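You operate a simulated robot arm through the tools that you are given. There is no shell and no other tool. Be economical: measure what you need, move in short steps, check, and stop when the job is done.

The job below is to be done with a simulated two-armed robot. You get a single attempt, and the scene is never put back.

Task
Take the bench cloth from the top of the camera bench and lay it out flat on the top of the test bench.

It is judged by the outcome, as a careful person would: the job done as asked, and still so three seconds after it is handed in. It fails if anything else is knocked over, pushed out of place, dropped, spilled or broken. Flat cloth is picked up by pressing the open fingertips on it (5 to 10 N) and closing them slowly along it; thin cloth reads only 2 to 8 mm in the jaws.

Robot
Two 7-joint arms with two-finger parallel grippers on one trunk, on a base that drives. Base frame: it is fixed to the floor where the robot stands at the start and does not move with it; the origin is under the middle of the robot, x ahead of it, y to its left, z up; the surface under the hand at the start is at about z = 920. Units: mm, rad, N and s.
The left shoulder is at the start at [80, 131, 947], the right one opposite. With the tool pointing down near the work surface each hand reaches from about 360 to 840 mm from the robot's upright axis, wherever it stands, measured 20 degrees to its own side. Places, roughly: top of the test bench [700, 400, 900]. Payload 1.57 kg a hand.
Tool frame (each hand has its own): the origin (TCP) lies between the finger pads and is the grasp point; the fingertips stand 30 mm ahead of it; z points along the fingers, y is the line along which they close. The gripper opens to 110 mm. The fingers are 24 mm wide and 12 mm thick; the gripper's body (48 by 112 mm) begins 78 mm behind the TCP.
Orientation is told as [roll, pitch, yaw] about the base's x, y, z axes, in that order, counted from this pose: with the fingers straight down and closing along the base's y, the tool's x points along the base's -x, its y along +y and its z along -z.

Tools
- The arms move only by the tool nudge_tool. It takes "left_deltas", "right_deltas" or both (then of equal length, played together; a hand with none holds still); each is a list of rows, each a list of 6 numbers: the shift along the base's x, y, z in mm, then the turn, a rotation vector about the base's x, y, z in degrees. In form: [[dx, dy, dz, ax, ay, az], ...]. A call has 1 to 20 rows; each row shifts and turns the commanded pose from where the row before left it. "left_jaw" and "right_jaw" are, for a hand that has rows, the closure, from 0 (fully open) to 1 (shut), set as the call begins (left out, the last holds). Rows are played at 5 a second. More than 50 mm and 0.15 rad between two rows, or a gripper value outside its range, and nothing of the call is played. A pose out of reach is approached as far as the arm can. The call stops where the force on the tool passes 40 N (or 10 N more than at its start, if that is more) or the arm is blocked; 0.2 s more then pass. The fingers move at their own pace (about 108 mm/s each) and stop on an object; they squeeze with about 30 N. The grip force told is the motor's: it shows also when the fingers shut on nothing. Time passes only in rows, and 0.2 s behind the last, so rows that do not move let the fingers close. It gives the time, the measured TCP pose, the force on the tool (base axes), the opening and the grip force at its end, in the units of the frame above (readings bear some noise), with the torque about the TCP (base axes, N m) and any sound that the robot's microphone picked up, and new pictures: "pictures" is both (left out), scene, wrist or none (wrist: the cameras of the hands that moved).
- Cameras (640 x 400 px; columns grow to the right, rows downward): "scene" is now at [-49.3, 21.4, 1430.4]; the picture's right is [0.23, -0.97, 0.00], its down [-0.45, -0.11, -0.89] and it looks along [0.86, 0.21, -0.46] (base axes); focal length 250 px, centre (320, 200). "left" rides on the left gripper at [70, -16, -141] in its tool frame; the picture's right is [0.23, 0.97, 0.00], its down [-0.86, 0.20, -0.48] and it looks along [-0.47, 0.11, 0.88] (tool axes); focal length 222 px, centre (320, 200). "right" rides on the right gripper at [70, 16, -141] in its tool frame; the picture's right is [-0.23, 0.97, 0.00], its down [-0.86, -0.20, -0.48] and it looks along [-0.47, -0.11, 0.88] (tool axes); focal length 222 px, centre (320, 200). There is no depth. A picture from a camera that has moved, and an enlarged one, comes with that camera's place and axes in the base frame and with its lens.
- roll_base(legs): drives the robot by 1 to 6 legs, each [ahead, left, turn to the left] in mm, mm and rad, along the robot's own axes; the way and the turn of a leg run together, so that a leg with both is an arc; at most 1500 mm and 3.142 rad a leg. The arms and the cameras ride along, it lands a little off, and it stops where it bumps. It gives what a move gives, and a new picture of the scene camera.
- aim_head(pan, tilt): turns the head with the scene camera to pan (to the left, within 1.902 rad either way) and tilt (down, from -0.506 to 1.204), counted from straight ahead of the robot. It gives what a move gives, and a new picture of the scene camera.
- zoom(camera, box): a new picture of the part [left, top, right, bottom] of that camera's present view, enlarged. No time passes.
- close_job(): hands the job in; it is judged then, once.

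Go step by step. Nothing tells you exact positions but the pictures and the camera data: compare them with the known pose of the tool, close in by small moves and look again before you grip or let go. The budget is 120 turns and 260 pictures, counting those below and the enlarged ones. Unless the task says otherwise, let go and move clear before handing in, and close with one line.

The tools are called after "Request:" as name(argument=value, ...) on one line, values as JSON. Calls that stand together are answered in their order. nudge_tool: Moves the arms, as the interface text tells. Its arguments: {"type":"object","properties":{"left_deltas":{"type":"array"},"left_jaw":{"type":"number"},"right_deltas":{"type":"array"},"right_jaw":{"type":"number"},"pictures":{"type":"string","enum":["both","scene","wrist","none"]}},"required":[]} The other tools are called the same way: roll_base (legs) drives the base; aim_head (pan, tilt) turns the head that bears the scene camera; zoom (camera, box) takes an enlarged picture of a part of a camera's view; close_job () hands the job in.

At the start:

```text
time: 0.0
left_position: [555.0, 273.6, 1254.3]
left_ee_rot: [-0.001, 0.0, 0.0]
left_force: [-0.7, -0.5, 0.1]
left_torque: [-0.03, -0.01, -0.01]
left_opening: 110.2
left_grip_force: 0.1
right_position: [566.0, -167.4, 1221.1]
right_ee_rot: [0.0, 0.001, 0.001]
right_force: [0.3, -1.1, 0.5]
right_torque: [-0.01, -0.01, -0.01]
right_opening: 109.9
right_grip_force: 0.0
robot x, y, heading: [-0.2, -0.2, 0.001]
head pan, tilt: [0.234, 0.48]
```

scene: 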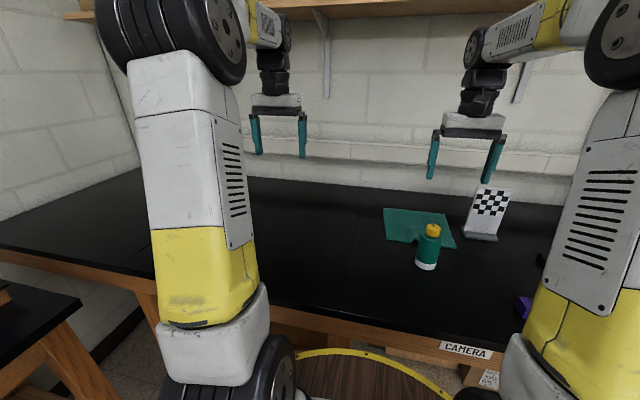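
right: 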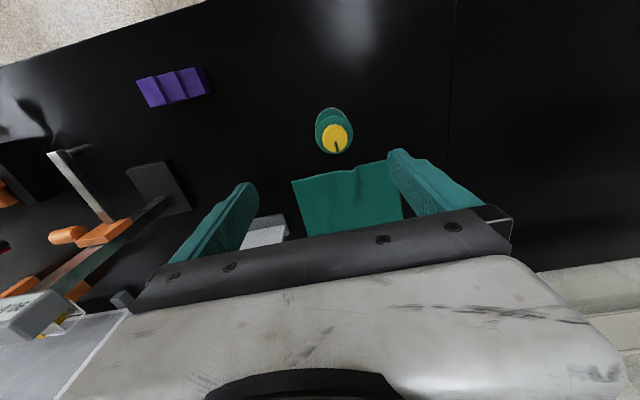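
left: 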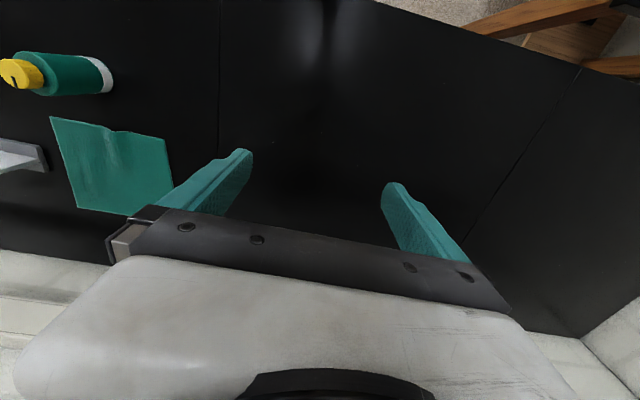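

The teal cloth lies on the right section of the bench (about x 670–905, y −260 to −30), with a bottle just in front of it and a checkered target beside it. I'll look around for the bench labels first.

Request:
aim_head(pan=0.8, tilt=0.7)

Request:
aim_head(pan=-0.25, tilt=0.7)

Request:
zoom(camera="right", box=[160, 60, 480, 260])

```text
time: 1.0
left_position: [555.0, 273.9, 1254.4]
left_ee_rot: [0.0, 0.0, -0.002]
left_force: [0.4, 0.8, 0.5]
left_torque: [0.01, 0.01, -0.01]
left_opening: 110.2
left_grip_force: 0.1
right_position: [566.0, -168.3, 1221.3]
right_ee_rot: [0.0, -0.001, 0.0]
right_force: [-0.3, -0.4, 0.6]
right_torque: [-0.01, 0.02, 0.0]
right_opening: 109.9
right_grip_force: 0.0
robot x, y, heading: [0.7, -1.4, 0.001]
head pan, tilt: [0.799, 0.7]
camera scene: at [-79.0, 61.1, 1410.9], right [0.72, -0.7, 0.0], down [-0.45, -0.46, -0.77], along [0.53, 0.55, -0.64], focal length 250 px, centre (320, 200)
```

scene: 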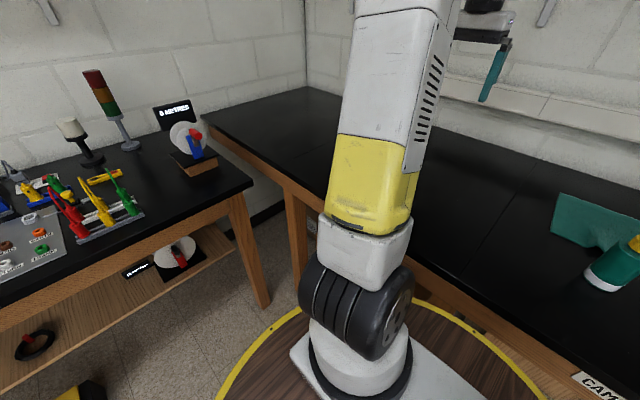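

```text
time: 2.3
left_position: [555.6, 273.4, 1254.5]
left_ee_rot: [0.001, 0.0, 0.0]
left_force: [-0.1, -0.4, -0.2]
left_torque: [0.03, -0.01, 0.02]
left_opening: 109.9
left_grip_force: 0.0
right_position: [566.5, -167.5, 1221.5]
right_ee_rot: [0.0, 0.001, -0.001]
right_force: [0.5, -0.1, -0.1]
right_torque: [-0.02, 0.0, 0.0]
right_opening: 109.9
right_grip_force: 0.1
robot x, y, heading: [1.4, -1.3, 0.005]
head pan, tilt: [-0.25, 0.7]
camera scene: at [-55.9, -20.7, 1410.9], right [-0.25, -0.97, 0.0], down [-0.62, 0.16, -0.76], along [0.74, -0.19, -0.64], focal length 250 px, centre (320, 200)
```

scene: 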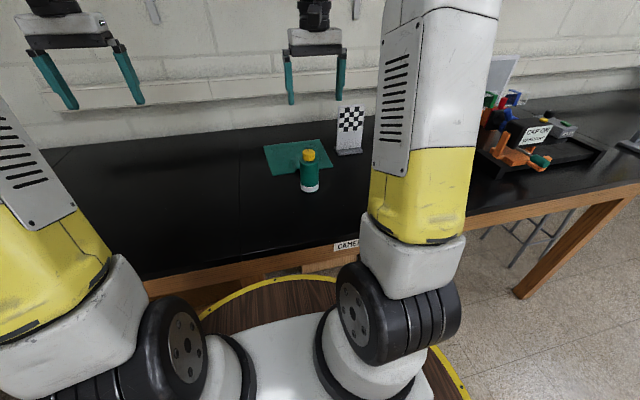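

```text
2.00 times, centred on (320, 160) of right
camera zoom: at [496.8, -150.8, 1362.3], right [0.23, 0.97, 0.0], down [0.86, -0.2, 0.48], along [0.47, -0.11, -0.88], focal length 444 px, centre (320, 280)
```

zoom: 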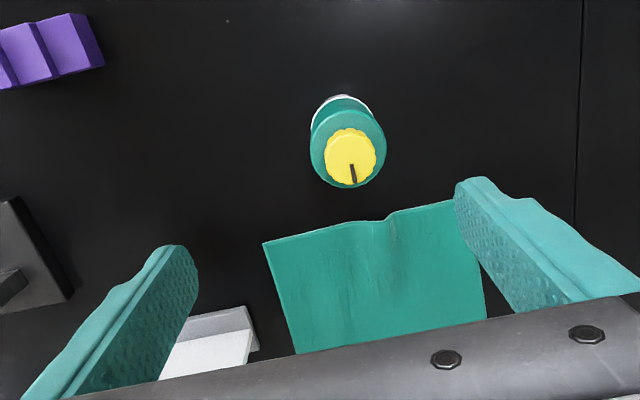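

The bench has a seam at about y = 72, and the test bench should be the part left of it. I'll check its label.

Request:
aim_head(pan=0.45, tilt=0.9)

Request:
aim_head(pan=1.3, tilt=0.6)

```text
time: 3.4
left_position: [555.2, 273.4, 1253.9]
left_ee_rot: [0.0, -0.001, 0.0]
left_force: [0.1, -0.3, -0.5]
left_torque: [0.01, 0.04, 0.03]
left_opening: 110.2
left_grip_force: 0.1
right_position: [565.8, -168.2, 1221.5]
right_ee_rot: [0.0, 0.0, -0.001]
right_force: [-0.4, 0.5, -1.0]
right_torque: [-0.02, -0.04, 0.02]
right_opening: 109.9
right_grip_force: 0.1
robot x, y, heading: [-5.6, -1.9, -0.002]
head pan, tilt: [0.45, 0.901]
camera scene: at [-70.2, 33.0, 1394.8], right [0.43, -0.9, 0.0], down [-0.71, -0.34, -0.62], along [0.56, 0.27, -0.78], focal length 250 px, centre (320, 200)
```

scene: 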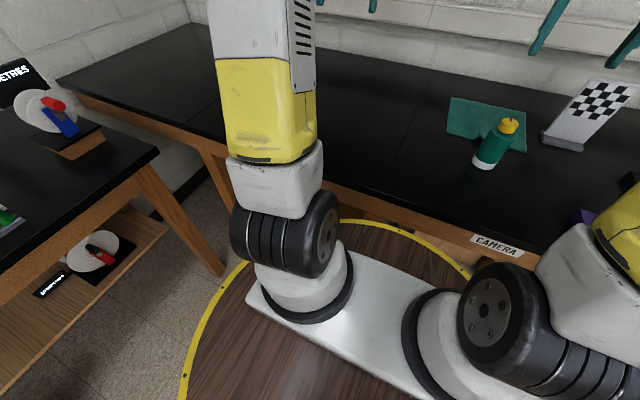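

```text
time: 4.5
left_position: [555.5, 272.1, 1253.9]
left_ee_rot: [0.002, -0.002, 0.001]
left_force: [0.3, 0.8, -0.7]
left_torque: [-0.01, 0.0, -0.02]
left_opening: 109.9
left_grip_force: 0.0
right_position: [565.7, -167.6, 1221.1]
right_ee_rot: [-0.001, 0.0, 0.001]
right_force: [-0.7, 0.2, 0.2]
right_torque: [0.03, 0.0, 0.01]
right_opening: 110.2
right_grip_force: 0.0
robot x, y, heading: [1.3, 3.9, 0.001]
head pan, tilt: [1.3, 0.6]
camera scene: at [-114.5, 85.4, 1419.5], right [0.96, -0.27, 0.0], down [-0.15, -0.54, -0.82], along [0.22, 0.79, -0.57], focal length 250 px, centre (320, 200)
```

scene: 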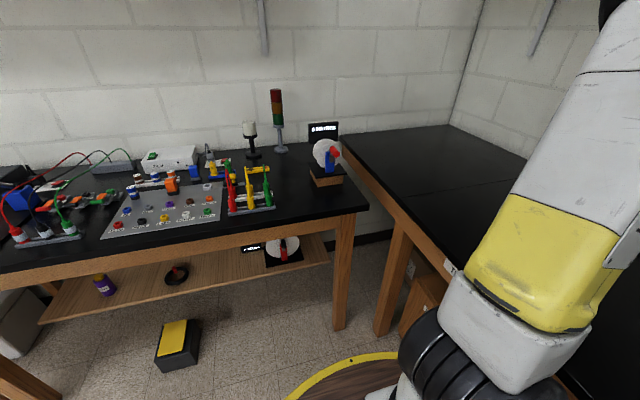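

Request:
zoom(camera="scene", box=[380, 230, 500, 305])

Request:
aim_head(pan=0.1, tilt=0.6)

```text
5.33 times, centred on (440, 268) of scene
camera zoom: at [-114.5, 85.4, 1419.5], right [0.96, -0.27, 0.0], down [-0.15, -0.54, -0.82], along [0.22, 0.79, -0.57], focal length 1336 px, centre (-320, -160)
```

zoom: 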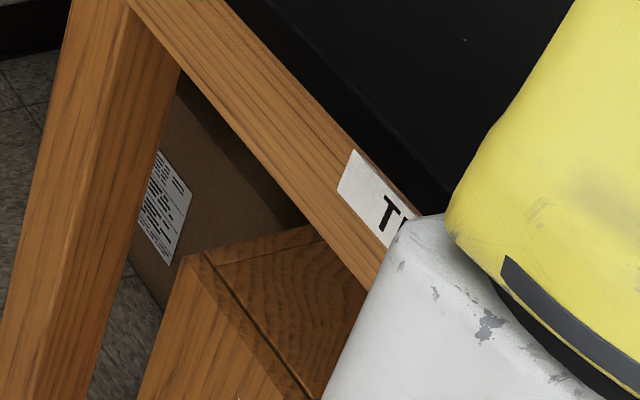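

```text
time: 5.9
left_position: [554.7, 273.5, 1254.6]
left_ee_rot: [0.0, 0.0, 0.001]
left_force: [0.4, 0.2, 0.3]
left_torque: [0.0, 0.0, -0.03]
left_opening: 110.0
left_grip_force: 0.1
right_position: [567.7, -166.9, 1220.4]
right_ee_rot: [0.0, -0.001, -0.002]
right_force: [0.5, -0.4, -0.4]
right_torque: [0.0, -0.01, 0.01]
right_opening: 109.9
right_grip_force: 0.2
robot x, y, heading: [0.5, 2.0, -0.002]
head pan, tilt: [0.099, 0.6]
camera scene: at [-50.3, 9.1, 1419.5], right [0.1, -0.99, 0.0], down [-0.56, -0.06, -0.82], along [0.82, 0.08, -0.57], focal length 250 px, centre (320, 200)
```

scene: 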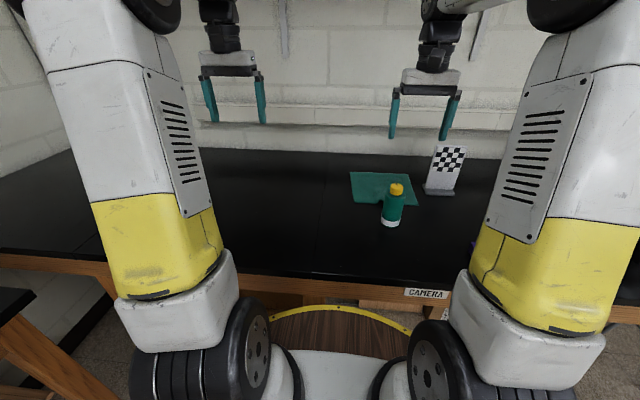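

The label begins "TE…", so the section left of the seam is the test bench. Next I'll zoom on the cloth for accurate corner positions.

Request:
zoom(camera="scene", box=[320, 140, 480, 240])

Request:
zoom(camera="left", box=[0, 20, 320, 220])

```text
4.00 times, centred on (400, 190) of scene
camera zoom: at [-50.3, 9.1, 1419.5], right [0.1, -0.99, 0.0], down [-0.56, -0.06, -0.82], along [0.82, 0.08, -0.57], focal length 1002 px, centre (0, 240)
```

zoom: 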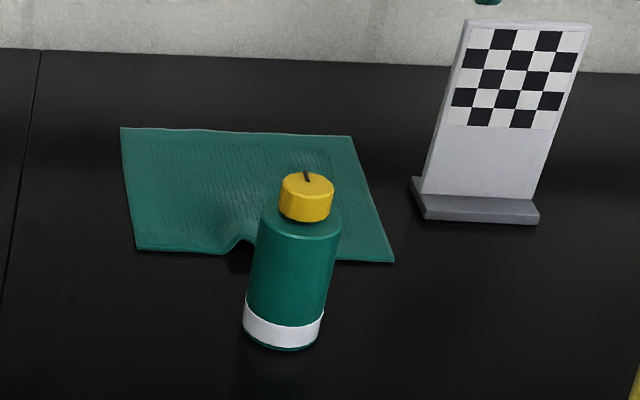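

```text
2.00 times, centred on (160, 120) of left
camera zoom: at [485.3, 258.3, 1394.1], right [-0.23, 0.97, 0.0], down [0.86, 0.2, 0.48], along [0.47, 0.11, -0.88], focal length 444 px, centre (640, 360)
```

zoom: 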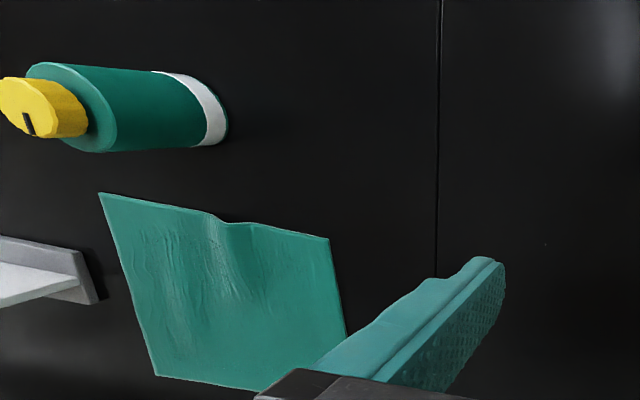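

Cloth corners come out near (668,−39), (669,−253), (888,−258) and (884,−25). I'll bring both hands above the two near corners, staying clear of the bottle.

Request:
nudge_tool(left_deltas=[[16.6, -42.7, 0, 0, 0, 0], [16.6, -42.7, 0, 0, 0, 0], [16.6, -42.7, 0, 0, 0, 0], [16.6, -42.7, 0, 0, 0, 0], [16.6, -42.7, 0, 0, 0, 0], [16.6, -42.7, 0, 0, 0, 0], [16.6, -42.7, 0, 0, 0, 0], [16.6, -42.7, 0, 0, 0, 0], [0, 0, -40, 0, 0, 0], [0, 0, -40, 0, 0, 0], [0, 0, -40, 0, 0, 0], [0, 0, -40, 0, 0, 0], [0, 0, -34, 0, 0, 0]], right_deltas=[[15.1, -6.9, 0, 0, 0, 0], [15.1, -6.9, 0, 0, 0, 0], [15.1, -6.9, 0, 0, 0, 0], [15.1, -6.9, 0, 0, 0, 0], [15.1, -6.9, 0, 0, 0, 0], [15.1, -6.9, 0, 0, 0, 0], [15.1, -6.9, 0, 0, 0, 0], [15.1, -6.9, 0, 0, 0, 0], [0, 0, -33, 0, 0, 0], [0, 0, -33, 0, 0, 0], [0, 0, -33, 0, 0, 0], [0, 0, -33, 0, 0, 0], [0, 0, -29, 0, 0, 0]], left_jaw=0.7, right_jaw=0.7)

```text
time: 8.7
left_position: [674.5, -35.8, 1058.8]
left_ee_rot: [-0.002, 0.0, -0.001]
left_force: [0.4, 0.0, 0.6]
left_torque: [0.0, -0.04, 0.01]
left_opening: 33.0
left_grip_force: 0.1
left hand out of reach, approached as far as the arm can: row 8
right_position: [686.2, -222.5, 1060.4]
right_ee_rot: [0.002, 0.0, 0.002]
right_force: [0.3, -0.2, 0.9]
right_torque: [-0.05, -0.02, -0.02]
right_opening: 33.1
right_grip_force: 0.0
robot x, y, heading: [0.6, -1.5, -0.0]
head pan, tilt: [0.099, 0.6]
camera scene: at [-50.4, 9.0, 1419.5], right [0.1, -1.0, 0.0], down [-0.56, -0.06, -0.83], along [0.82, 0.08, -0.56], focal length 250 px, centre (320, 200)
camera right: at [616.9, -205.9, 1201.3], right [0.23, 0.97, 0.0], down [0.85, -0.2, 0.48], along [0.47, -0.11, -0.88], focal length 222 px, centre (320, 200)
camera left: at [604.4, -51.0, 1199.0], right [-0.23, 0.97, 0.0], down [0.86, 0.2, 0.48], along [0.47, 0.11, -0.88], focal length 222 px, centre (320, 200)
```

scene: 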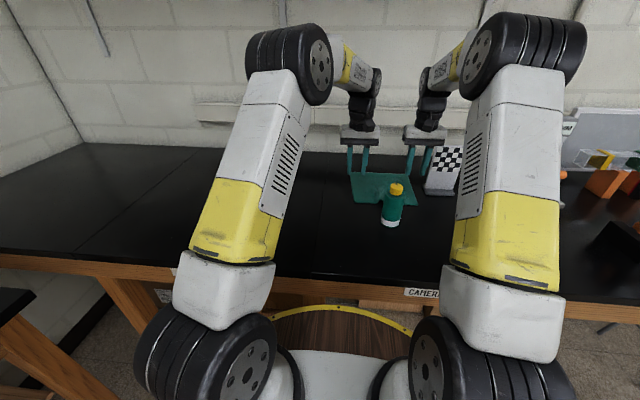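
right: 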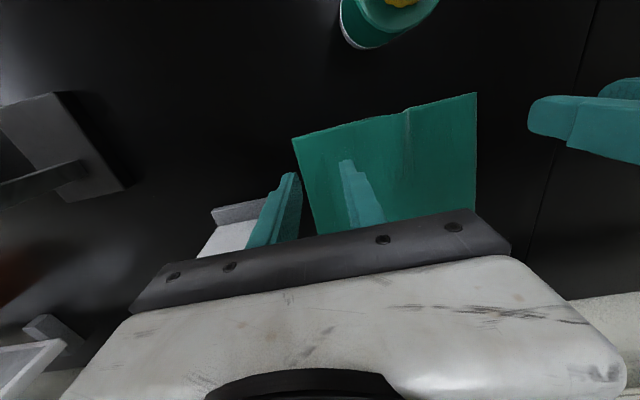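
left: 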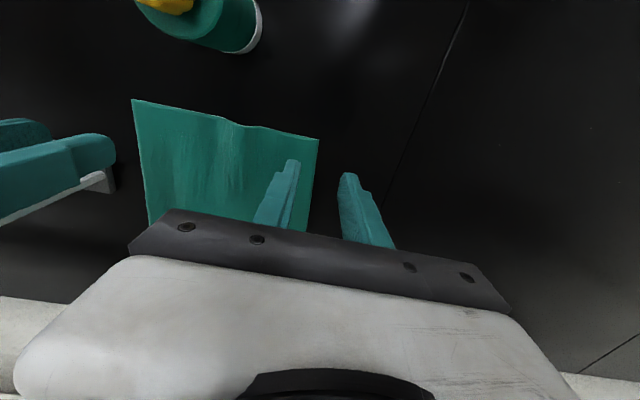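

The left hand runs out of reach there, so I'll raise both hands and shift the base to the right to centre it on the cloth.

Request:
nudge_tool(left_deltas=[[0, 20, 45, 0, 0, 0], [0, 30, 40, 0, 0, 0], [0, 30, 40, 0, 0, 0]], right_deltas=[[0, 0, 45, 0, 0, 0], [0, 0, 40, 0, 0, 0], [0, 0, 40, 0, 0, 0]], pictures="none")

Request:
roll_base(legs=[[0, -140, 0]])

```text
time: 9.5
left_position: [674.8, 43.5, 1185.3]
left_ee_rot: [0.001, 0.001, -0.001]
left_force: [0.4, 0.0, 0.3]
left_torque: [0.03, 0.0, 0.0]
left_opening: 33.2
left_grip_force: 0.1
right_position: [687.4, -222.5, 1186.5]
right_ee_rot: [0.002, 0.002, -0.001]
right_force: [0.6, 1.0, -0.6]
right_torque: [0.04, 0.01, 0.04]
right_opening: 33.1
right_grip_force: 0.1
robot x, y, heading: [-0.3, 1.3, 0.001]
head pan, tilt: [0.099, 0.6]
```

```text
time: 10.8
left_position: [674.7, -96.1, 1185.5]
left_ee_rot: [0.0, -0.003, 0.001]
left_force: [0.9, 0.1, 1.2]
left_torque: [0.02, 0.02, 0.01]
left_opening: 33.1
left_grip_force: 0.0
right_position: [687.9, -361.5, 1185.4]
right_ee_rot: [0.0, -0.001, 0.003]
right_force: [0.4, -0.7, 0.2]
right_torque: [-0.04, 0.05, -0.01]
right_opening: 32.8
right_grip_force: 0.0
robot x, y, heading: [5.5, -143.3, -0.001]
head pan, tilt: [0.099, 0.6]
camera scene: at [-50.1, -131.8, 1419.5], right [0.1, -0.99, 0.0], down [-0.56, -0.06, -0.82], along [0.82, 0.08, -0.57], focal length 250 px, centre (320, 200)
```

scene: 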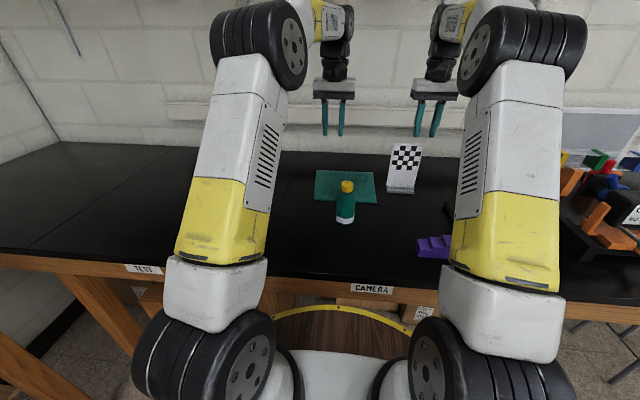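

The TEST and CAMERA labels are both visible now. I'll position the hands over the near corners and go lower.

Request:
nudge_tool(left_deltas=[[4, 9, 0, 0, 0, 0], [4, 9, 0, 0, 0, 0], [5, 10, 0, 0, 0, 0], [0, 0, 0, 0, 0, 0], [0, 0, -40, 0, 0, 0], [0, 0, -40, 0, 0, 0], [0, 0, -40, 0, 0, 0], [0, 0, -40, 0, 0, 0], [0, 0, -40, 0, 0, 0]], right_deltas=[[0, 40, 0, 0, 0, 0], [0, 40, 0, 0, 0, 0], [0, 40, 0, 0, 0, 0], [0, 19.5, 0, 0, 0, 0], [0, 0, -40, 0, 0, 0], [0, 0, -40, 0, 0, 0], [0, 0, -40, 0, 0, 0], [0, 0, -40, 0, 0, 0], [0, 0, -40, 0, 0, 0]])

```text
time: 12.8
left_position: [686.7, -68.5, 983.6]
left_ee_rot: [0.001, 0.0, 0.002]
left_force: [-0.3, 0.3, 0.1]
left_torque: [-0.03, -0.03, 0.01]
left_opening: 32.9
left_grip_force: 0.0
right_position: [688.2, -222.1, 986.7]
right_ee_rot: [0.0, -0.001, 0.002]
right_force: [0.8, 0.0, -0.1]
right_torque: [-0.01, -0.02, 0.01]
right_opening: 32.9
right_grip_force: 0.1
robot x, y, heading: [-2.5, -142.9, -0.001]
head pan, tilt: [0.099, 0.6]
camera scene: at [-50.4, -131.9, 1419.5], right [0.1, -0.99, 0.0], down [-0.56, -0.06, -0.83], along [0.82, 0.08, -0.56], focal length 250 px, centre (320, 200)
camera right: at [618.3, -205.9, 1127.1], right [0.23, 0.97, 0.0], down [0.86, -0.2, 0.48], along [0.47, -0.11, -0.88], focal length 222 px, centre (320, 200)
camera left: at [617.6, -83.9, 1124.3], right [-0.23, 0.97, 0.0], down [0.85, 0.2, 0.48], along [0.47, 0.11, -0.88], focal length 222 px, centre (320, 200)
```

scene: 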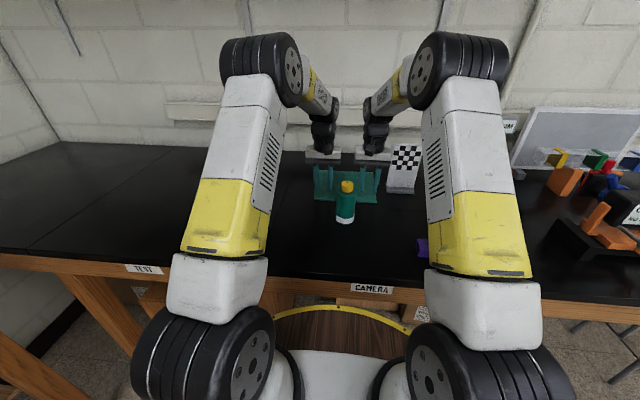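
right: 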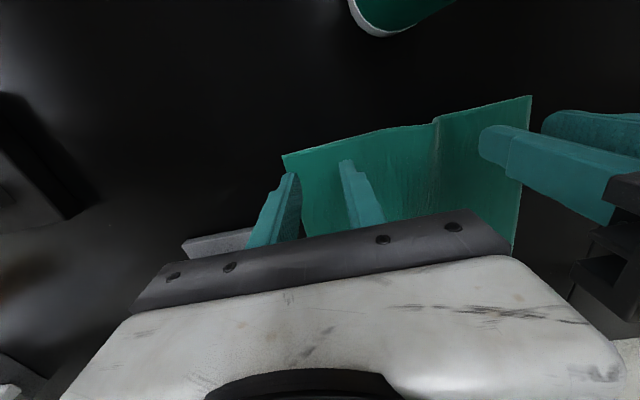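
left: 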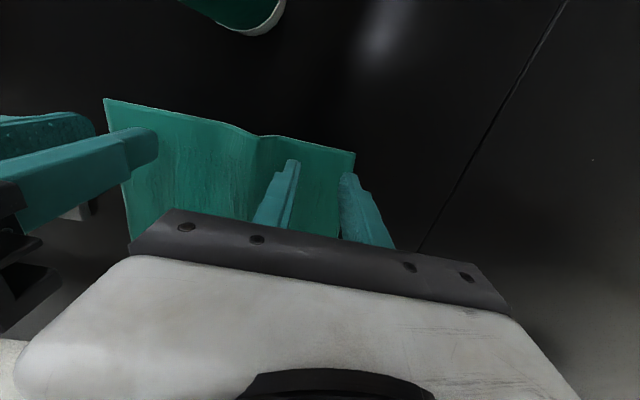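

The outer fingers would land right at the cloth edge, so I'll shift inward slightly, come down near the surface, and feel for contact.

Request:
nudge_tool(left_deltas=[[10, -6, -8, 0, 0, 0], [0, 0, -10, 0, 0, 0], [0, 0, -8, 0, 0, 0], [0, 0, 0, 0, 0, 0]], right_deltas=[[10, 6, -10, 0, 0, 0], [0, 0, -10, 0, 0, 0], [0, 0, -9, 0, 0, 0], [0, 0, 0, 0, 0, 0]], pictures="wrist")

```text
time: 13.8
left_position: [698.0, -75.0, 958.8]
left_ee_rot: [0.001, 0.0, 0.001]
left_force: [-0.2, -0.3, 0.2]
left_torque: [0.01, 0.0, 0.01]
left_opening: 33.0
left_grip_force: 0.0
right_position: [697.8, -216.3, 957.1]
right_ee_rot: [-0.001, -0.002, 0.001]
right_force: [-0.6, 0.0, -0.2]
right_torque: [0.01, -0.01, -0.01]
right_opening: 33.1
right_grip_force: 0.1
robot x, y, heading: [-2.8, -139.8, 0.001]
head pan, tilt: [0.099, 0.6]
camera right: at [628.0, -200.2, 1097.8], right [0.23, 0.97, 0.0], down [0.86, -0.2, 0.48], along [0.47, -0.11, -0.88], focal length 222 px, centre (320, 200)
camera left: at [627.4, -90.1, 1098.5], right [-0.23, 0.97, 0.0], down [0.85, 0.2, 0.48], along [0.47, 0.11, -0.88], focal length 222 px, centre (320, 200)
```

right: 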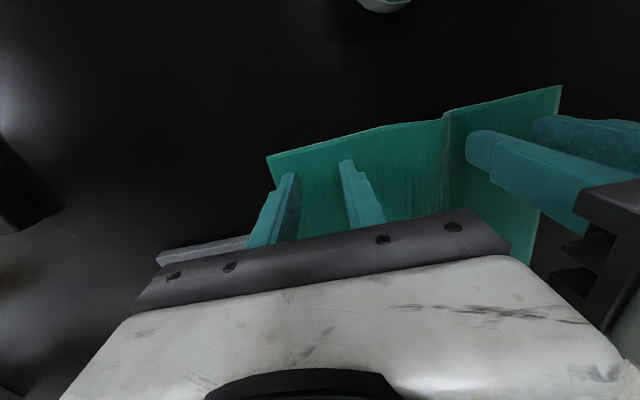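
left: 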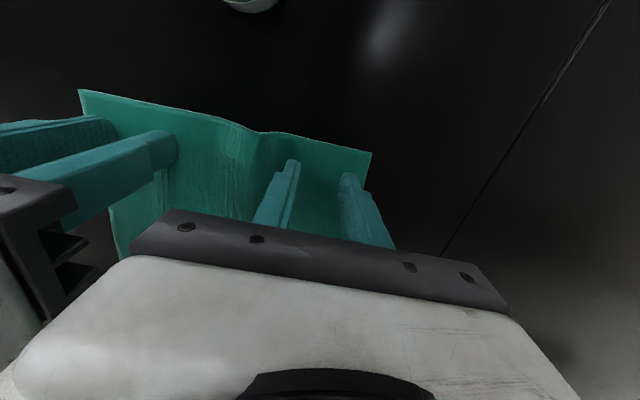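

Both pairs of fingers are over the cloth. I'll descend in small steps until contact.

Request:
nudge_tool(left_deltas=[[0, 0, -4, 0, 0, 0], [0, 0, -2, 0, 0, 0], [0, 0, 0, 0, 0, 0]], right_deltas=[[0, 0, -3, 0, 0, 0], [0, 0, -2, 0, 0, 0], [0, 0, 0, 0, 0, 0]], pictures="none")

Request:
nudge_tool(left_deltas=[[0, 0, -2, 0, 0, 0], [0, 0, 0, 0, 0, 0]], right_deltas=[[0, 0, -2, 0, 0, 0], [0, 0, 0, 0, 0, 0]], pictures="none")

```text
time: 14.7
left_position: [697.6, -76.0, 954.0]
left_ee_rot: [-0.001, -0.004, 0.002]
left_force: [3.2, -1.0, 8.4]
left_torque: [-0.07, -0.07, 0.01]
left_opening: 33.2
left_grip_force: 0.0
right_position: [698.4, -216.9, 953.0]
right_ee_rot: [-0.001, -0.001, 0.001]
right_force: [-4.3, 0.2, 18.9]
right_torque: [-0.03, 0.12, 0.02]
right_opening: 32.7
right_grip_force: 0.0
robot x, y, heading: [-0.7, -139.2, 0.003]
head pan, tilt: [0.099, 0.6]
```

```text
time: 15.4
left_position: [697.6, -74.1, 952.9]
left_ee_rot: [-0.001, -0.007, 0.002]
left_force: [-1.2, -0.3, 8.5]
left_torque: [0.02, 0.08, 0.0]
left_opening: 33.1
left_grip_force: 0.0
right_position: [698.5, -216.4, 953.0]
right_ee_rot: [0.003, -0.007, 0.001]
right_force: [-2.0, -0.4, 11.1]
right_torque: [-0.03, 0.03, 0.01]
right_opening: 33.2
right_grip_force: 0.0
robot x, y, heading: [1.6, -139.2, 0.003]
head pan, tilt: [0.099, 0.6]
stopped in row 2 (right hand): the force on the tool passed its limit at 41 N (the readings are from after the stop); the commanded pose is now the measured one
```

Contact on both, about 8–11 N. I'll close slowly in steps.

Request:
nudge_tool(left_deltas=[[0, 0, 0, 0, 0, 0]], right_deltas=[[0, 0, 0, 0, 0, 0]], left_jaw=0.77, right_jaw=0.77, pictures="none")

Request:
nudge_tool(left_deltas=[[0, 0, 0, 0, 0, 0]], right_deltas=[[0, 0, 0, 0, 0, 0]], left_jaw=0.84, right_jaw=0.84, pictures="wrist")

```text
time: 15.8
left_position: [698.8, -74.8, 953.6]
left_ee_rot: [-0.001, -0.007, 0.002]
left_force: [0.7, 0.4, 13.6]
left_torque: [0.04, 0.0, -0.01]
left_opening: 22.5
left_grip_force: 0.1
right_position: [700.6, -216.7, 954.2]
right_ee_rot: [0.002, -0.007, 0.002]
right_force: [2.4, 0.6, 16.1]
right_torque: [-0.04, -0.07, 0.02]
right_opening: 22.7
right_grip_force: 0.1
robot x, y, heading: [2.6, -142.2, 0.001]
head pan, tilt: [0.099, 0.6]
```

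```text
time: 16.2
left_position: [698.5, -75.1, 953.0]
left_ee_rot: [-0.002, -0.008, 0.002]
left_force: [1.0, 0.0, 17.1]
left_torque: [0.04, -0.02, -0.02]
left_opening: 14.5
left_grip_force: 0.1
right_position: [699.2, -215.2, 953.0]
right_ee_rot: [0.002, -0.007, 0.002]
right_force: [1.5, -0.3, 21.2]
right_torque: [0.01, -0.02, -0.01]
right_opening: 15.3
right_grip_force: 0.1
robot x, y, heading: [1.2, -144.2, 0.004]
head pan, tilt: [0.099, 0.6]
camera right: at [628.3, -200.0, 1093.7], right [0.23, 0.97, 0.0], down [0.85, -0.2, 0.48], along [0.47, -0.11, -0.88], focal length 222 px, centre (320, 200)
camera left: at [627.4, -90.3, 1092.9], right [-0.23, 0.97, 0.0], down [0.85, 0.2, 0.48], along [0.47, 0.11, -0.88], focal length 222 px, centre (320, 200)
```

right: 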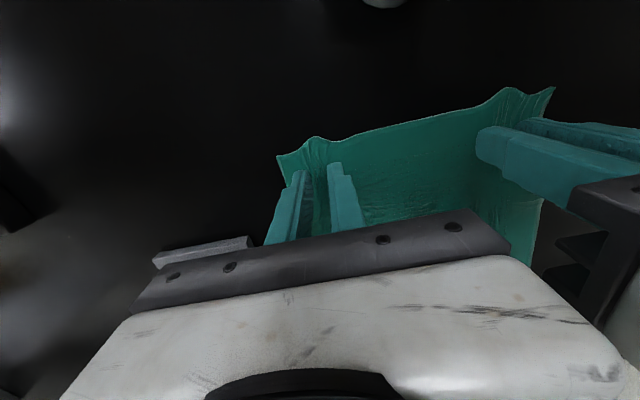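
left: 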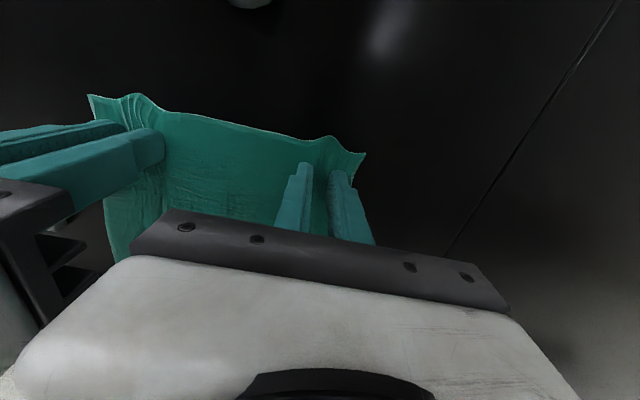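

Folds are forming between both pairs of fingers. I'll ease up slightly and finish closing.

Request:
nudge_tool(left_deltas=[[0, 0, 0.5, 0, 0, 0]], right_deltas=[[0, 0, 0.8, 0, 0, 0]], left_jaw=0.91, right_jaw=0.91, pictures="none")

Request:
nudge_tool(left_deltas=[[0, 0, 0, 0, 0, 0], [0, 0, 0, 0, 0, 0], [0, 0, 0, 0, 0, 0]], right_deltas=[[0, 0, 0, 0, 0, 0], [0, 0, 0, 0, 0, 0], [0, 0, 0, 0, 0, 0]], left_jaw=1, right_jaw=1, pictures="wrist")

```text
time: 16.6
left_position: [698.0, -75.6, 953.3]
left_ee_rot: [-0.001, -0.006, 0.002]
left_force: [1.5, -1.4, 16.5]
left_torque: [-0.06, -0.02, 0.03]
left_opening: 8.4
left_grip_force: 0.1
right_position: [698.4, -215.3, 954.0]
right_ee_rot: [0.002, -0.005, 0.002]
right_force: [2.5, 2.0, 19.8]
right_torque: [0.03, -0.08, -0.05]
right_opening: 9.7
right_grip_force: 0.1
robot x, y, heading: [0.0, -141.7, 0.001]
head pan, tilt: [0.099, 0.6]
```

```text
time: 17.4
left_position: [697.7, -75.7, 953.5]
left_ee_rot: [-0.001, -0.006, 0.001]
left_force: [2.3, -4.1, 18.3]
left_torque: [-0.1, -0.05, 0.02]
left_opening: 0.0
left_grip_force: 21.6
right_position: [698.8, -216.9, 954.6]
right_ee_rot: [0.002, -0.005, 0.003]
right_force: [0.1, 3.1, 23.4]
right_torque: [0.13, -0.03, -0.01]
right_opening: 0.1
right_grip_force: 21.6
robot x, y, heading: [1.2, -140.1, 0.003]
head pan, tilt: [0.099, 0.6]
camera right: at [628.0, -199.9, 1093.9], right [0.23, 0.97, 0.0], down [0.85, -0.2, 0.48], along [0.47, -0.11, -0.88], focal length 222 px, centre (320, 200)
camera left: at [627.1, -90.4, 1093.0], right [-0.23, 0.97, 0.0], down [0.85, 0.2, 0.48], along [0.47, 0.11, -0.88], focal length 222 px, centre (320, 200)
```

right: 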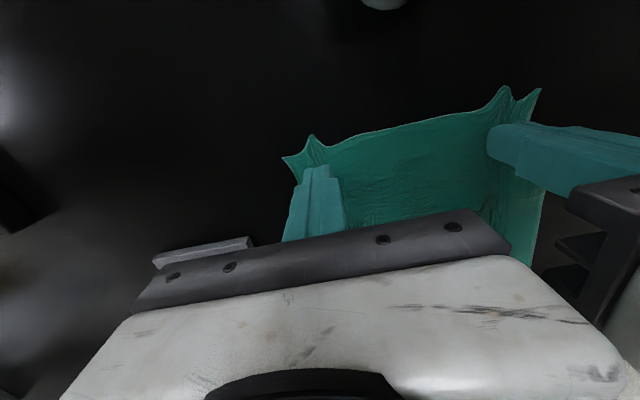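
left: 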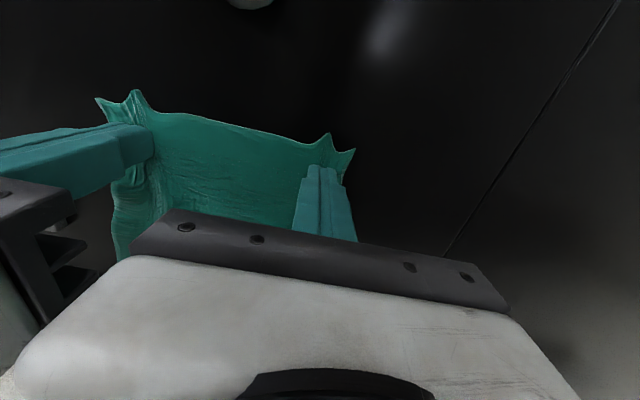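

The jaws read 0 mm, which suggests there may be no cloth between them. I'll lift slightly to see.

Request:
nudge_tool(left_deltas=[[0, 0, 10, 0, 0, 0], [0, 0, 15, 0, 0, 0]], right_deltas=[[0, 0, 10, 0, 0, 0], [0, 0, 15, 0, 0, 0]], pictures="both")

```text
time: 18.0
left_position: [696.3, -75.3, 976.5]
left_ee_rot: [0.0, -0.001, 0.002]
left_force: [-0.6, 0.7, -0.3]
left_torque: [0.0, 0.02, -0.02]
left_opening: 0.1
left_grip_force: 21.5
right_position: [697.3, -216.0, 975.9]
right_ee_rot: [-0.002, 0.002, 0.001]
right_force: [0.1, -0.1, 0.0]
right_torque: [-0.05, 0.03, -0.01]
right_opening: 0.2
right_grip_force: 20.9
robot x, y, heading: [-0.7, -137.8, 0.001]
head pan, tilt: [0.099, 0.6]
camera scene: at [-50.0, -131.9, 1419.5], right [0.1, -0.99, 0.0], down [-0.56, -0.06, -0.82], along [0.82, 0.08, -0.57], focal length 250 px, centre (320, 200)
camera right: at [628.3, -200.3, 1116.9], right [0.23, 0.97, 0.0], down [0.86, -0.2, 0.48], along [0.47, -0.11, -0.88], focal length 222 px, centre (320, 200)
camera left: at [627.5, -90.3, 1116.5], right [-0.23, 0.97, 0.0], down [0.85, 0.2, 0.48], along [0.47, 0.11, -0.88], focal length 222 px, centre (320, 200)
```

scene: 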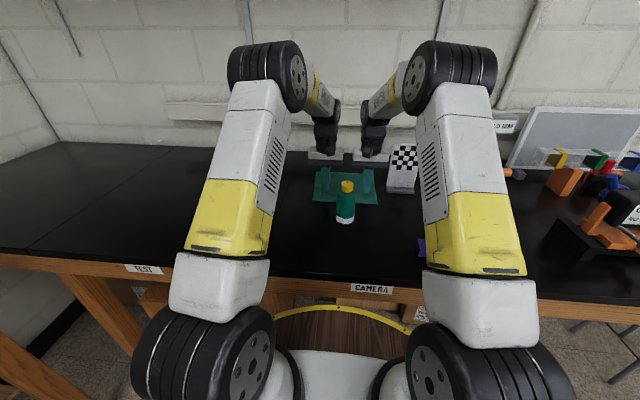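
right: 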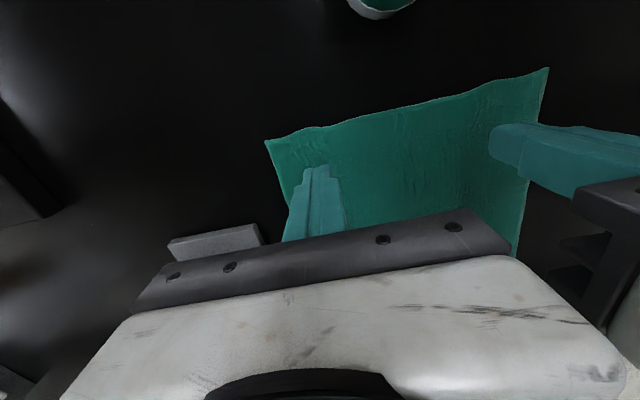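
left: 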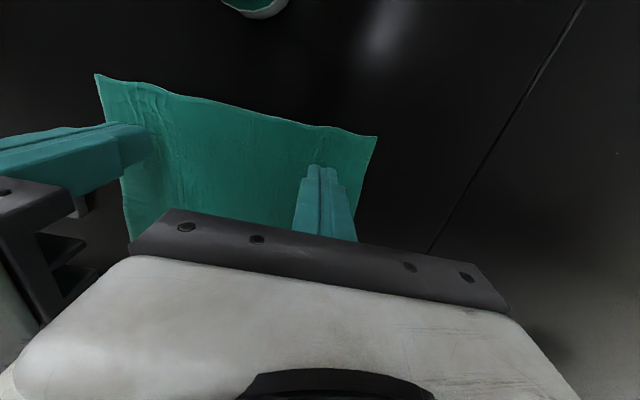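

The cloth slipped out because the pressure rose too high and the fold was small. I'll retry with a wider opening and keep the force at 5–10 N by easing up as the fold builds.

Request:
nudge_tool(left_deltas=[[0, -4, 0, 0, 0, 0], [0, 0, -10, 0, 0, 0], [0, 0, -9, 0, 0, 0], [0, 0, -1, 0, 0, 0], [0, 0, 0, 0, 0, 0]], right_deltas=[[0, 4, 0, 0, 0, 0], [0, 0, -10, 0, 0, 0], [0, 0, -9, 0, 0, 0], [0, 0, -1, 0, 0, 0], [0, 0, 0, 0, 0, 0]], left_jaw=0.545, right_jaw=0.545, pictures="wrist")

```text
time: 19.2
left_position: [698.5, -79.0, 957.6]
left_ee_rot: [0.001, -0.005, 0.001]
left_force: [1.1, 0.2, 1.6]
left_torque: [0.02, -0.01, 0.01]
left_opening: 50.1
left_grip_force: 0.2
right_position: [698.9, -213.2, 958.1]
right_ee_rot: [0.0, -0.003, 0.002]
right_force: [0.5, -1.5, 0.5]
right_torque: [0.03, -0.01, -0.02]
right_opening: 49.8
right_grip_force: 0.0
robot x, y, heading: [-2.3, -140.6, -0.0]
head pan, tilt: [0.099, 0.6]
camera right: at [628.7, -196.4, 1098.2], right [0.23, 0.97, 0.0], down [0.85, -0.2, 0.48], along [0.47, -0.11, -0.88], focal length 222 px, centre (320, 200)
camera left: at [627.9, -94.5, 1097.2], right [-0.23, 0.97, 0.0], down [0.85, 0.2, 0.48], along [0.47, 0.11, -0.88], focal length 222 px, centre (320, 200)
```

right: 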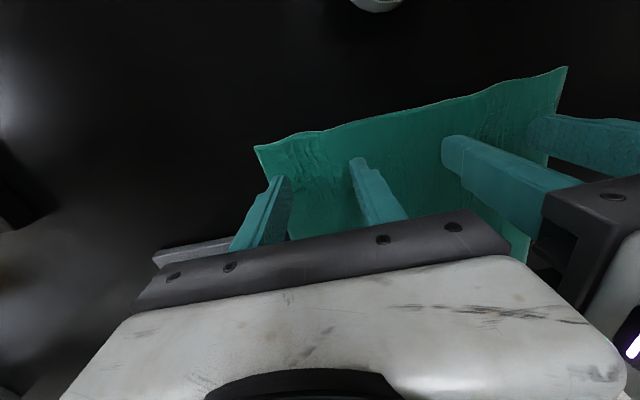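
left: 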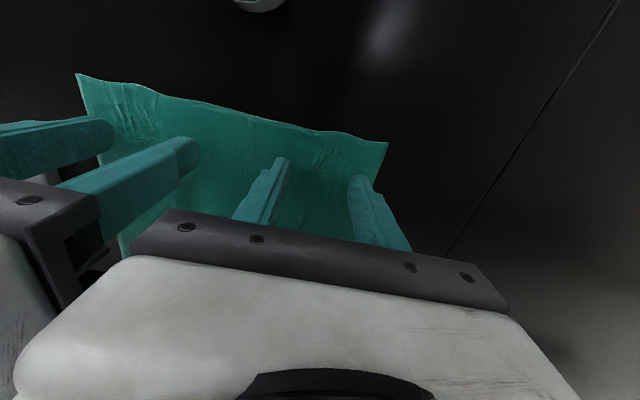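

Request:
nudge_tool(left_deltas=[[0, 0, -1.5, 0, 0, 0], [0, 0, -1, 0, 0, 0], [0, 0, 0, 0, 0, 0], [0, 0, 0, 0, 0, 0]], right_deltas=[[0, 0, -1.5, 0, 0, 0], [0, 0, -1, 0, 0, 0], [0, 0, 0, 0, 0, 0], [0, 0, 0, 0, 0, 0]], pictures="none")

```text
time: 20.2
left_position: [697.5, -79.6, 955.6]
left_ee_rot: [-0.001, -0.004, 0.003]
left_force: [-0.7, 0.4, 1.5]
left_torque: [-0.03, -0.01, 0.0]
left_opening: 50.2
left_grip_force: 0.1
right_position: [699.2, -212.5, 956.0]
right_ee_rot: [0.0, -0.003, 0.001]
right_force: [-0.9, 1.2, 1.5]
right_torque: [-0.01, -0.01, 0.01]
right_opening: 50.2
right_grip_force: 0.1
robot x, y, heading: [4.2, -141.9, -0.001]
head pan, tilt: [0.099, 0.6]
```

Request:
nudge_tool(left_deltas=[[0, 0, -1.5, 0, 0, 0], [0, 0, 0, 0, 0, 0], [0, 0, 0, 0, 0, 0]], right_deltas=[[0, 0, -1.5, 0, 0, 0], [0, 0, 0, 0, 0, 0], [0, 0, 0, 0, 0, 0]], pictures="none")

```text
time: 21.0
left_position: [698.0, -80.7, 954.3]
left_ee_rot: [0.001, -0.006, 0.002]
left_force: [-0.9, -0.3, 6.2]
left_torque: [0.01, 0.01, -0.01]
left_opening: 50.0
left_grip_force: 0.0
right_position: [698.9, -211.7, 954.1]
right_ee_rot: [-0.001, -0.005, 0.003]
right_force: [-0.2, 0.2, 6.5]
right_torque: [-0.02, 0.01, 0.01]
right_opening: 50.0
right_grip_force: 0.1
robot x, y, heading: [-2.0, -141.6, 0.001]
head pan, tilt: [0.099, 0.6]
```

Now 6 N each. I'll close gradually.

Request:
nudge_tool(left_deltas=[[0, 0, 0, 0, 0, 0]], right_deltas=[[0, 0, 0, 0, 0, 0]], left_jaw=0.62, right_jaw=0.62, pictures="none")

Request:
nudge_tool(left_deltas=[[0, 0, 0, 0, 0, 0]], right_deltas=[[0, 0, 0, 0, 0, 0]], left_jaw=0.69, right_jaw=0.69, pictures="none")

Request:
nudge_tool(left_deltas=[[0, 0, 0, 0, 0, 0]], right_deltas=[[0, 0, 0, 0, 0, 0]], left_jaw=0.76, right_jaw=0.76, pictures="wrist")

```text
time: 21.4
left_position: [697.6, -79.8, 954.1]
left_ee_rot: [-0.001, -0.006, 0.002]
left_force: [0.1, -0.2, 5.7]
left_torque: [0.01, 0.03, -0.03]
left_opening: 40.2
left_grip_force: 0.1
right_position: [699.0, -212.3, 953.6]
right_ee_rot: [0.002, -0.006, 0.001]
right_force: [0.0, 0.4, 6.5]
right_torque: [0.01, 0.02, 0.0]
right_opening: 40.1
right_grip_force: 0.0
robot x, y, heading: [-0.8, -140.6, -0.002]
head pan, tilt: [0.099, 0.6]
```

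```text
time: 21.8
left_position: [697.7, -79.7, 953.8]
left_ee_rot: [0.001, -0.004, 0.0]
left_force: [-0.3, -1.2, 7.4]
left_torque: [-0.02, 0.01, -0.01]
left_opening: 34.3
left_grip_force: 0.1
right_position: [698.6, -212.7, 953.8]
right_ee_rot: [-0.001, -0.005, 0.0]
right_force: [0.3, 0.6, 8.2]
right_torque: [-0.02, 0.02, -0.02]
right_opening: 34.4
right_grip_force: 0.1
robot x, y, heading: [1.6, -142.5, 0.003]
head pan, tilt: [0.099, 0.6]
```

```text
time: 22.2
left_position: [698.3, -79.7, 953.6]
left_ee_rot: [0.0, -0.005, 0.001]
left_force: [-0.7, -0.8, 7.5]
left_torque: [0.05, 0.03, -0.02]
left_opening: 24.7
left_grip_force: 0.0
right_position: [698.9, -211.7, 954.7]
right_ee_rot: [-0.002, -0.003, 0.002]
right_force: [0.0, -0.7, 8.1]
right_torque: [-0.02, 0.02, 0.03]
right_opening: 24.7
right_grip_force: 0.0
robot x, y, heading: [1.4, -139.4, 0.005]
head pan, tilt: [0.099, 0.6]
camera right: at [628.5, -196.2, 1094.5], right [0.23, 0.97, 0.0], down [0.85, -0.2, 0.48], along [0.47, -0.11, -0.88], focal length 222 px, centre (320, 200)
camera left: at [627.4, -94.4, 1093.5], right [-0.23, 0.97, 0.0], down [0.85, 0.2, 0.48], along [0.47, 0.11, -0.88], focal length 222 px, centre (320, 200)
```

right: 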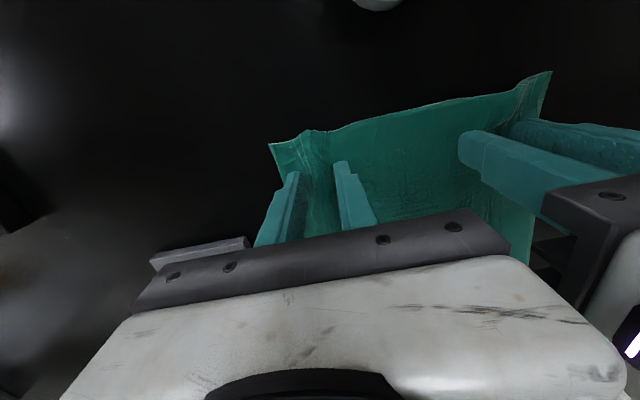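
left: 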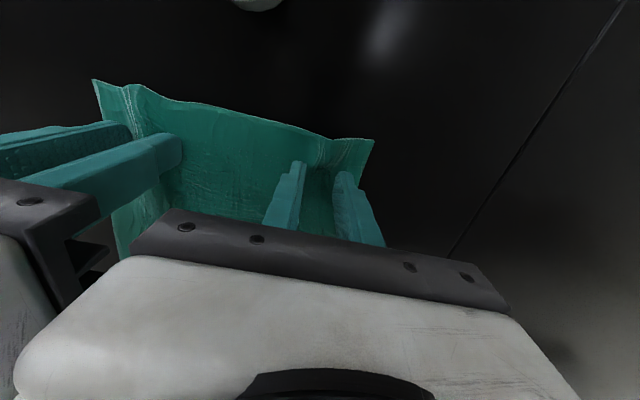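

Request:
nudge_tool(left_deltas=[[0, 0, 0, 0, 0, 0]], right_deltas=[[0, 0, 0, 0, 0, 0]], left_jaw=0.82, right_jaw=0.82, pictures="none")

Request:
nudge_tool(left_deltas=[[0, 0, 0, 0, 0, 0]], right_deltas=[[0, 0, 0, 0, 0, 0]], left_jaw=0.88, right_jaw=0.88, pictures="wrist")

```text
time: 22.6
left_position: [697.7, -78.8, 952.2]
left_ee_rot: [0.0, -0.005, 0.003]
left_force: [1.0, 0.0, 6.6]
left_torque: [0.02, -0.01, 0.0]
left_opening: 19.5
left_grip_force: 0.0
right_position: [698.6, -213.0, 953.5]
right_ee_rot: [0.003, -0.003, 0.001]
right_force: [0.5, -0.1, 8.9]
right_torque: [-0.04, -0.01, 0.0]
right_opening: 19.5
right_grip_force: 0.0
robot x, y, heading: [1.4, -140.1, 0.0]
head pan, tilt: [0.099, 0.6]
```

```text
time: 23.0
left_position: [697.0, -79.9, 953.4]
left_ee_rot: [0.0, -0.005, 0.001]
left_force: [-0.8, -3.4, 7.7]
left_torque: [-0.07, 0.0, 0.01]
left_opening: 13.5
left_grip_force: 0.1
right_position: [698.1, -211.0, 954.6]
right_ee_rot: [0.003, -0.004, 0.002]
right_force: [0.1, 2.6, 8.1]
right_torque: [0.09, 0.02, -0.01]
right_opening: 13.6
right_grip_force: 0.2
robot x, y, heading: [1.4, -138.8, 0.006]
head pan, tilt: [0.099, 0.6]
camera right: at [628.4, -195.8, 1094.5], right [0.23, 0.97, 0.0], down [0.85, -0.2, 0.48], along [0.47, -0.11, -0.88], focal length 222 px, centre (320, 200)
camera left: at [627.4, -94.7, 1093.6], right [-0.23, 0.97, 0.0], down [0.85, 0.2, 0.48], along [0.47, 0.11, -0.88], focal length 222 px, centre (320, 200)
```

right: 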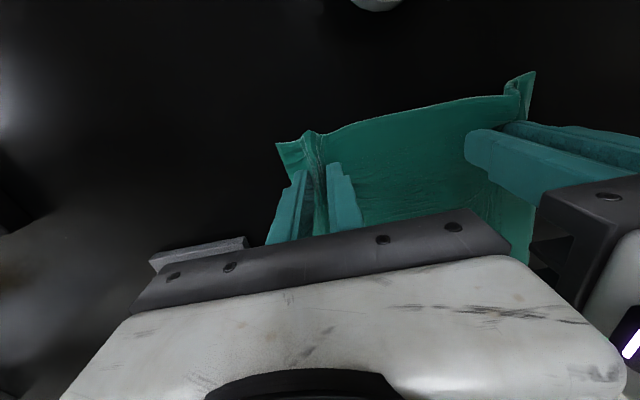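
left: 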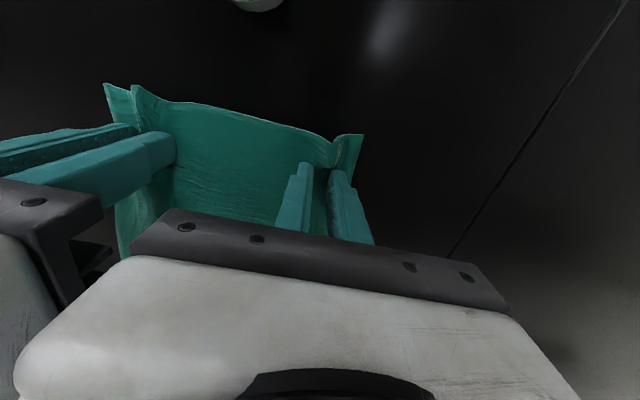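

The cloth between the hands is being tensioned, so I'll move the hands a little toward each other as they close.

Request:
nudge_tool(left_deltas=[[0, -3, 0, 0, 0, 0], [0, -1, 0, 0, 0, 0]], right_deltas=[[0, 3, 0, 0, 0, 0], [0, 1, 0, 0, 0, 0]], left_jaw=0.93, right_jaw=0.93, pictures="none")

Request:
nudge_tool(left_deltas=[[0, -2, 0, 0, 0, 0], [0, 0, 0, 0, 0, 0], [0, 0, 0, 0, 0, 0]], right_deltas=[[0, 2, 0, 0, 0, 0], [0, 0, 0, 0, 0, 0], [0, 0, 0, 0, 0, 0]], left_jaw=1, right_jaw=1, pictures="wrist")

```text
time: 23.6
left_position: [697.5, -81.8, 954.2]
left_ee_rot: [0.001, -0.005, 0.001]
left_force: [-0.6, -0.8, 7.4]
left_torque: [-0.01, -0.01, 0.03]
left_opening: 7.8
left_grip_force: 4.6
right_position: [698.7, -209.4, 954.1]
right_ee_rot: [0.0, -0.003, -0.001]
right_force: [-0.9, -1.7, 10.5]
right_torque: [-0.04, 0.08, 0.0]
right_opening: 8.7
right_grip_force: 0.9
robot x, y, heading: [1.0, -139.1, 0.001]
head pan, tilt: [0.099, 0.6]
```

```text
time: 24.4
left_position: [697.8, -84.9, 953.8]
left_ee_rot: [-0.001, -0.004, 0.002]
left_force: [1.1, -0.9, 7.8]
left_torque: [0.02, -0.03, -0.02]
left_opening: 3.7
left_grip_force: 24.7
right_position: [698.8, -206.3, 953.4]
right_ee_rot: [0.002, -0.005, 0.001]
right_force: [0.2, -2.8, 11.0]
right_torque: [-0.09, 0.05, 0.06]
right_opening: 4.5
right_grip_force: 25.5
robot x, y, heading: [-1.6, -141.3, -0.001]
head pan, tilt: [0.099, 0.6]
camera right: at [628.6, -190.6, 1094.4], right [0.23, 0.97, 0.0], down [0.85, -0.2, 0.48], along [0.47, -0.11, -0.88], focal length 222 px, centre (320, 200)
camera left: at [627.4, -100.5, 1093.5], right [-0.23, 0.97, 0.0], down [0.85, 0.2, 0.48], along [0.47, 0.11, -0.88], focal length 222 px, centre (320, 200)
```

right: 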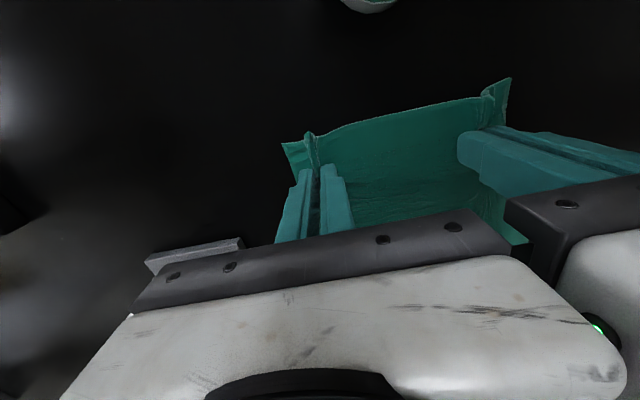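
left: 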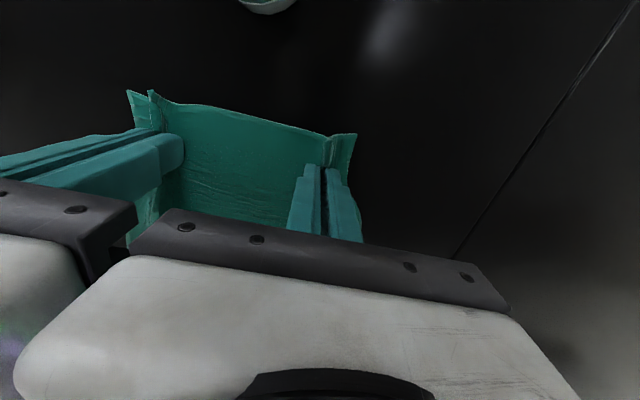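

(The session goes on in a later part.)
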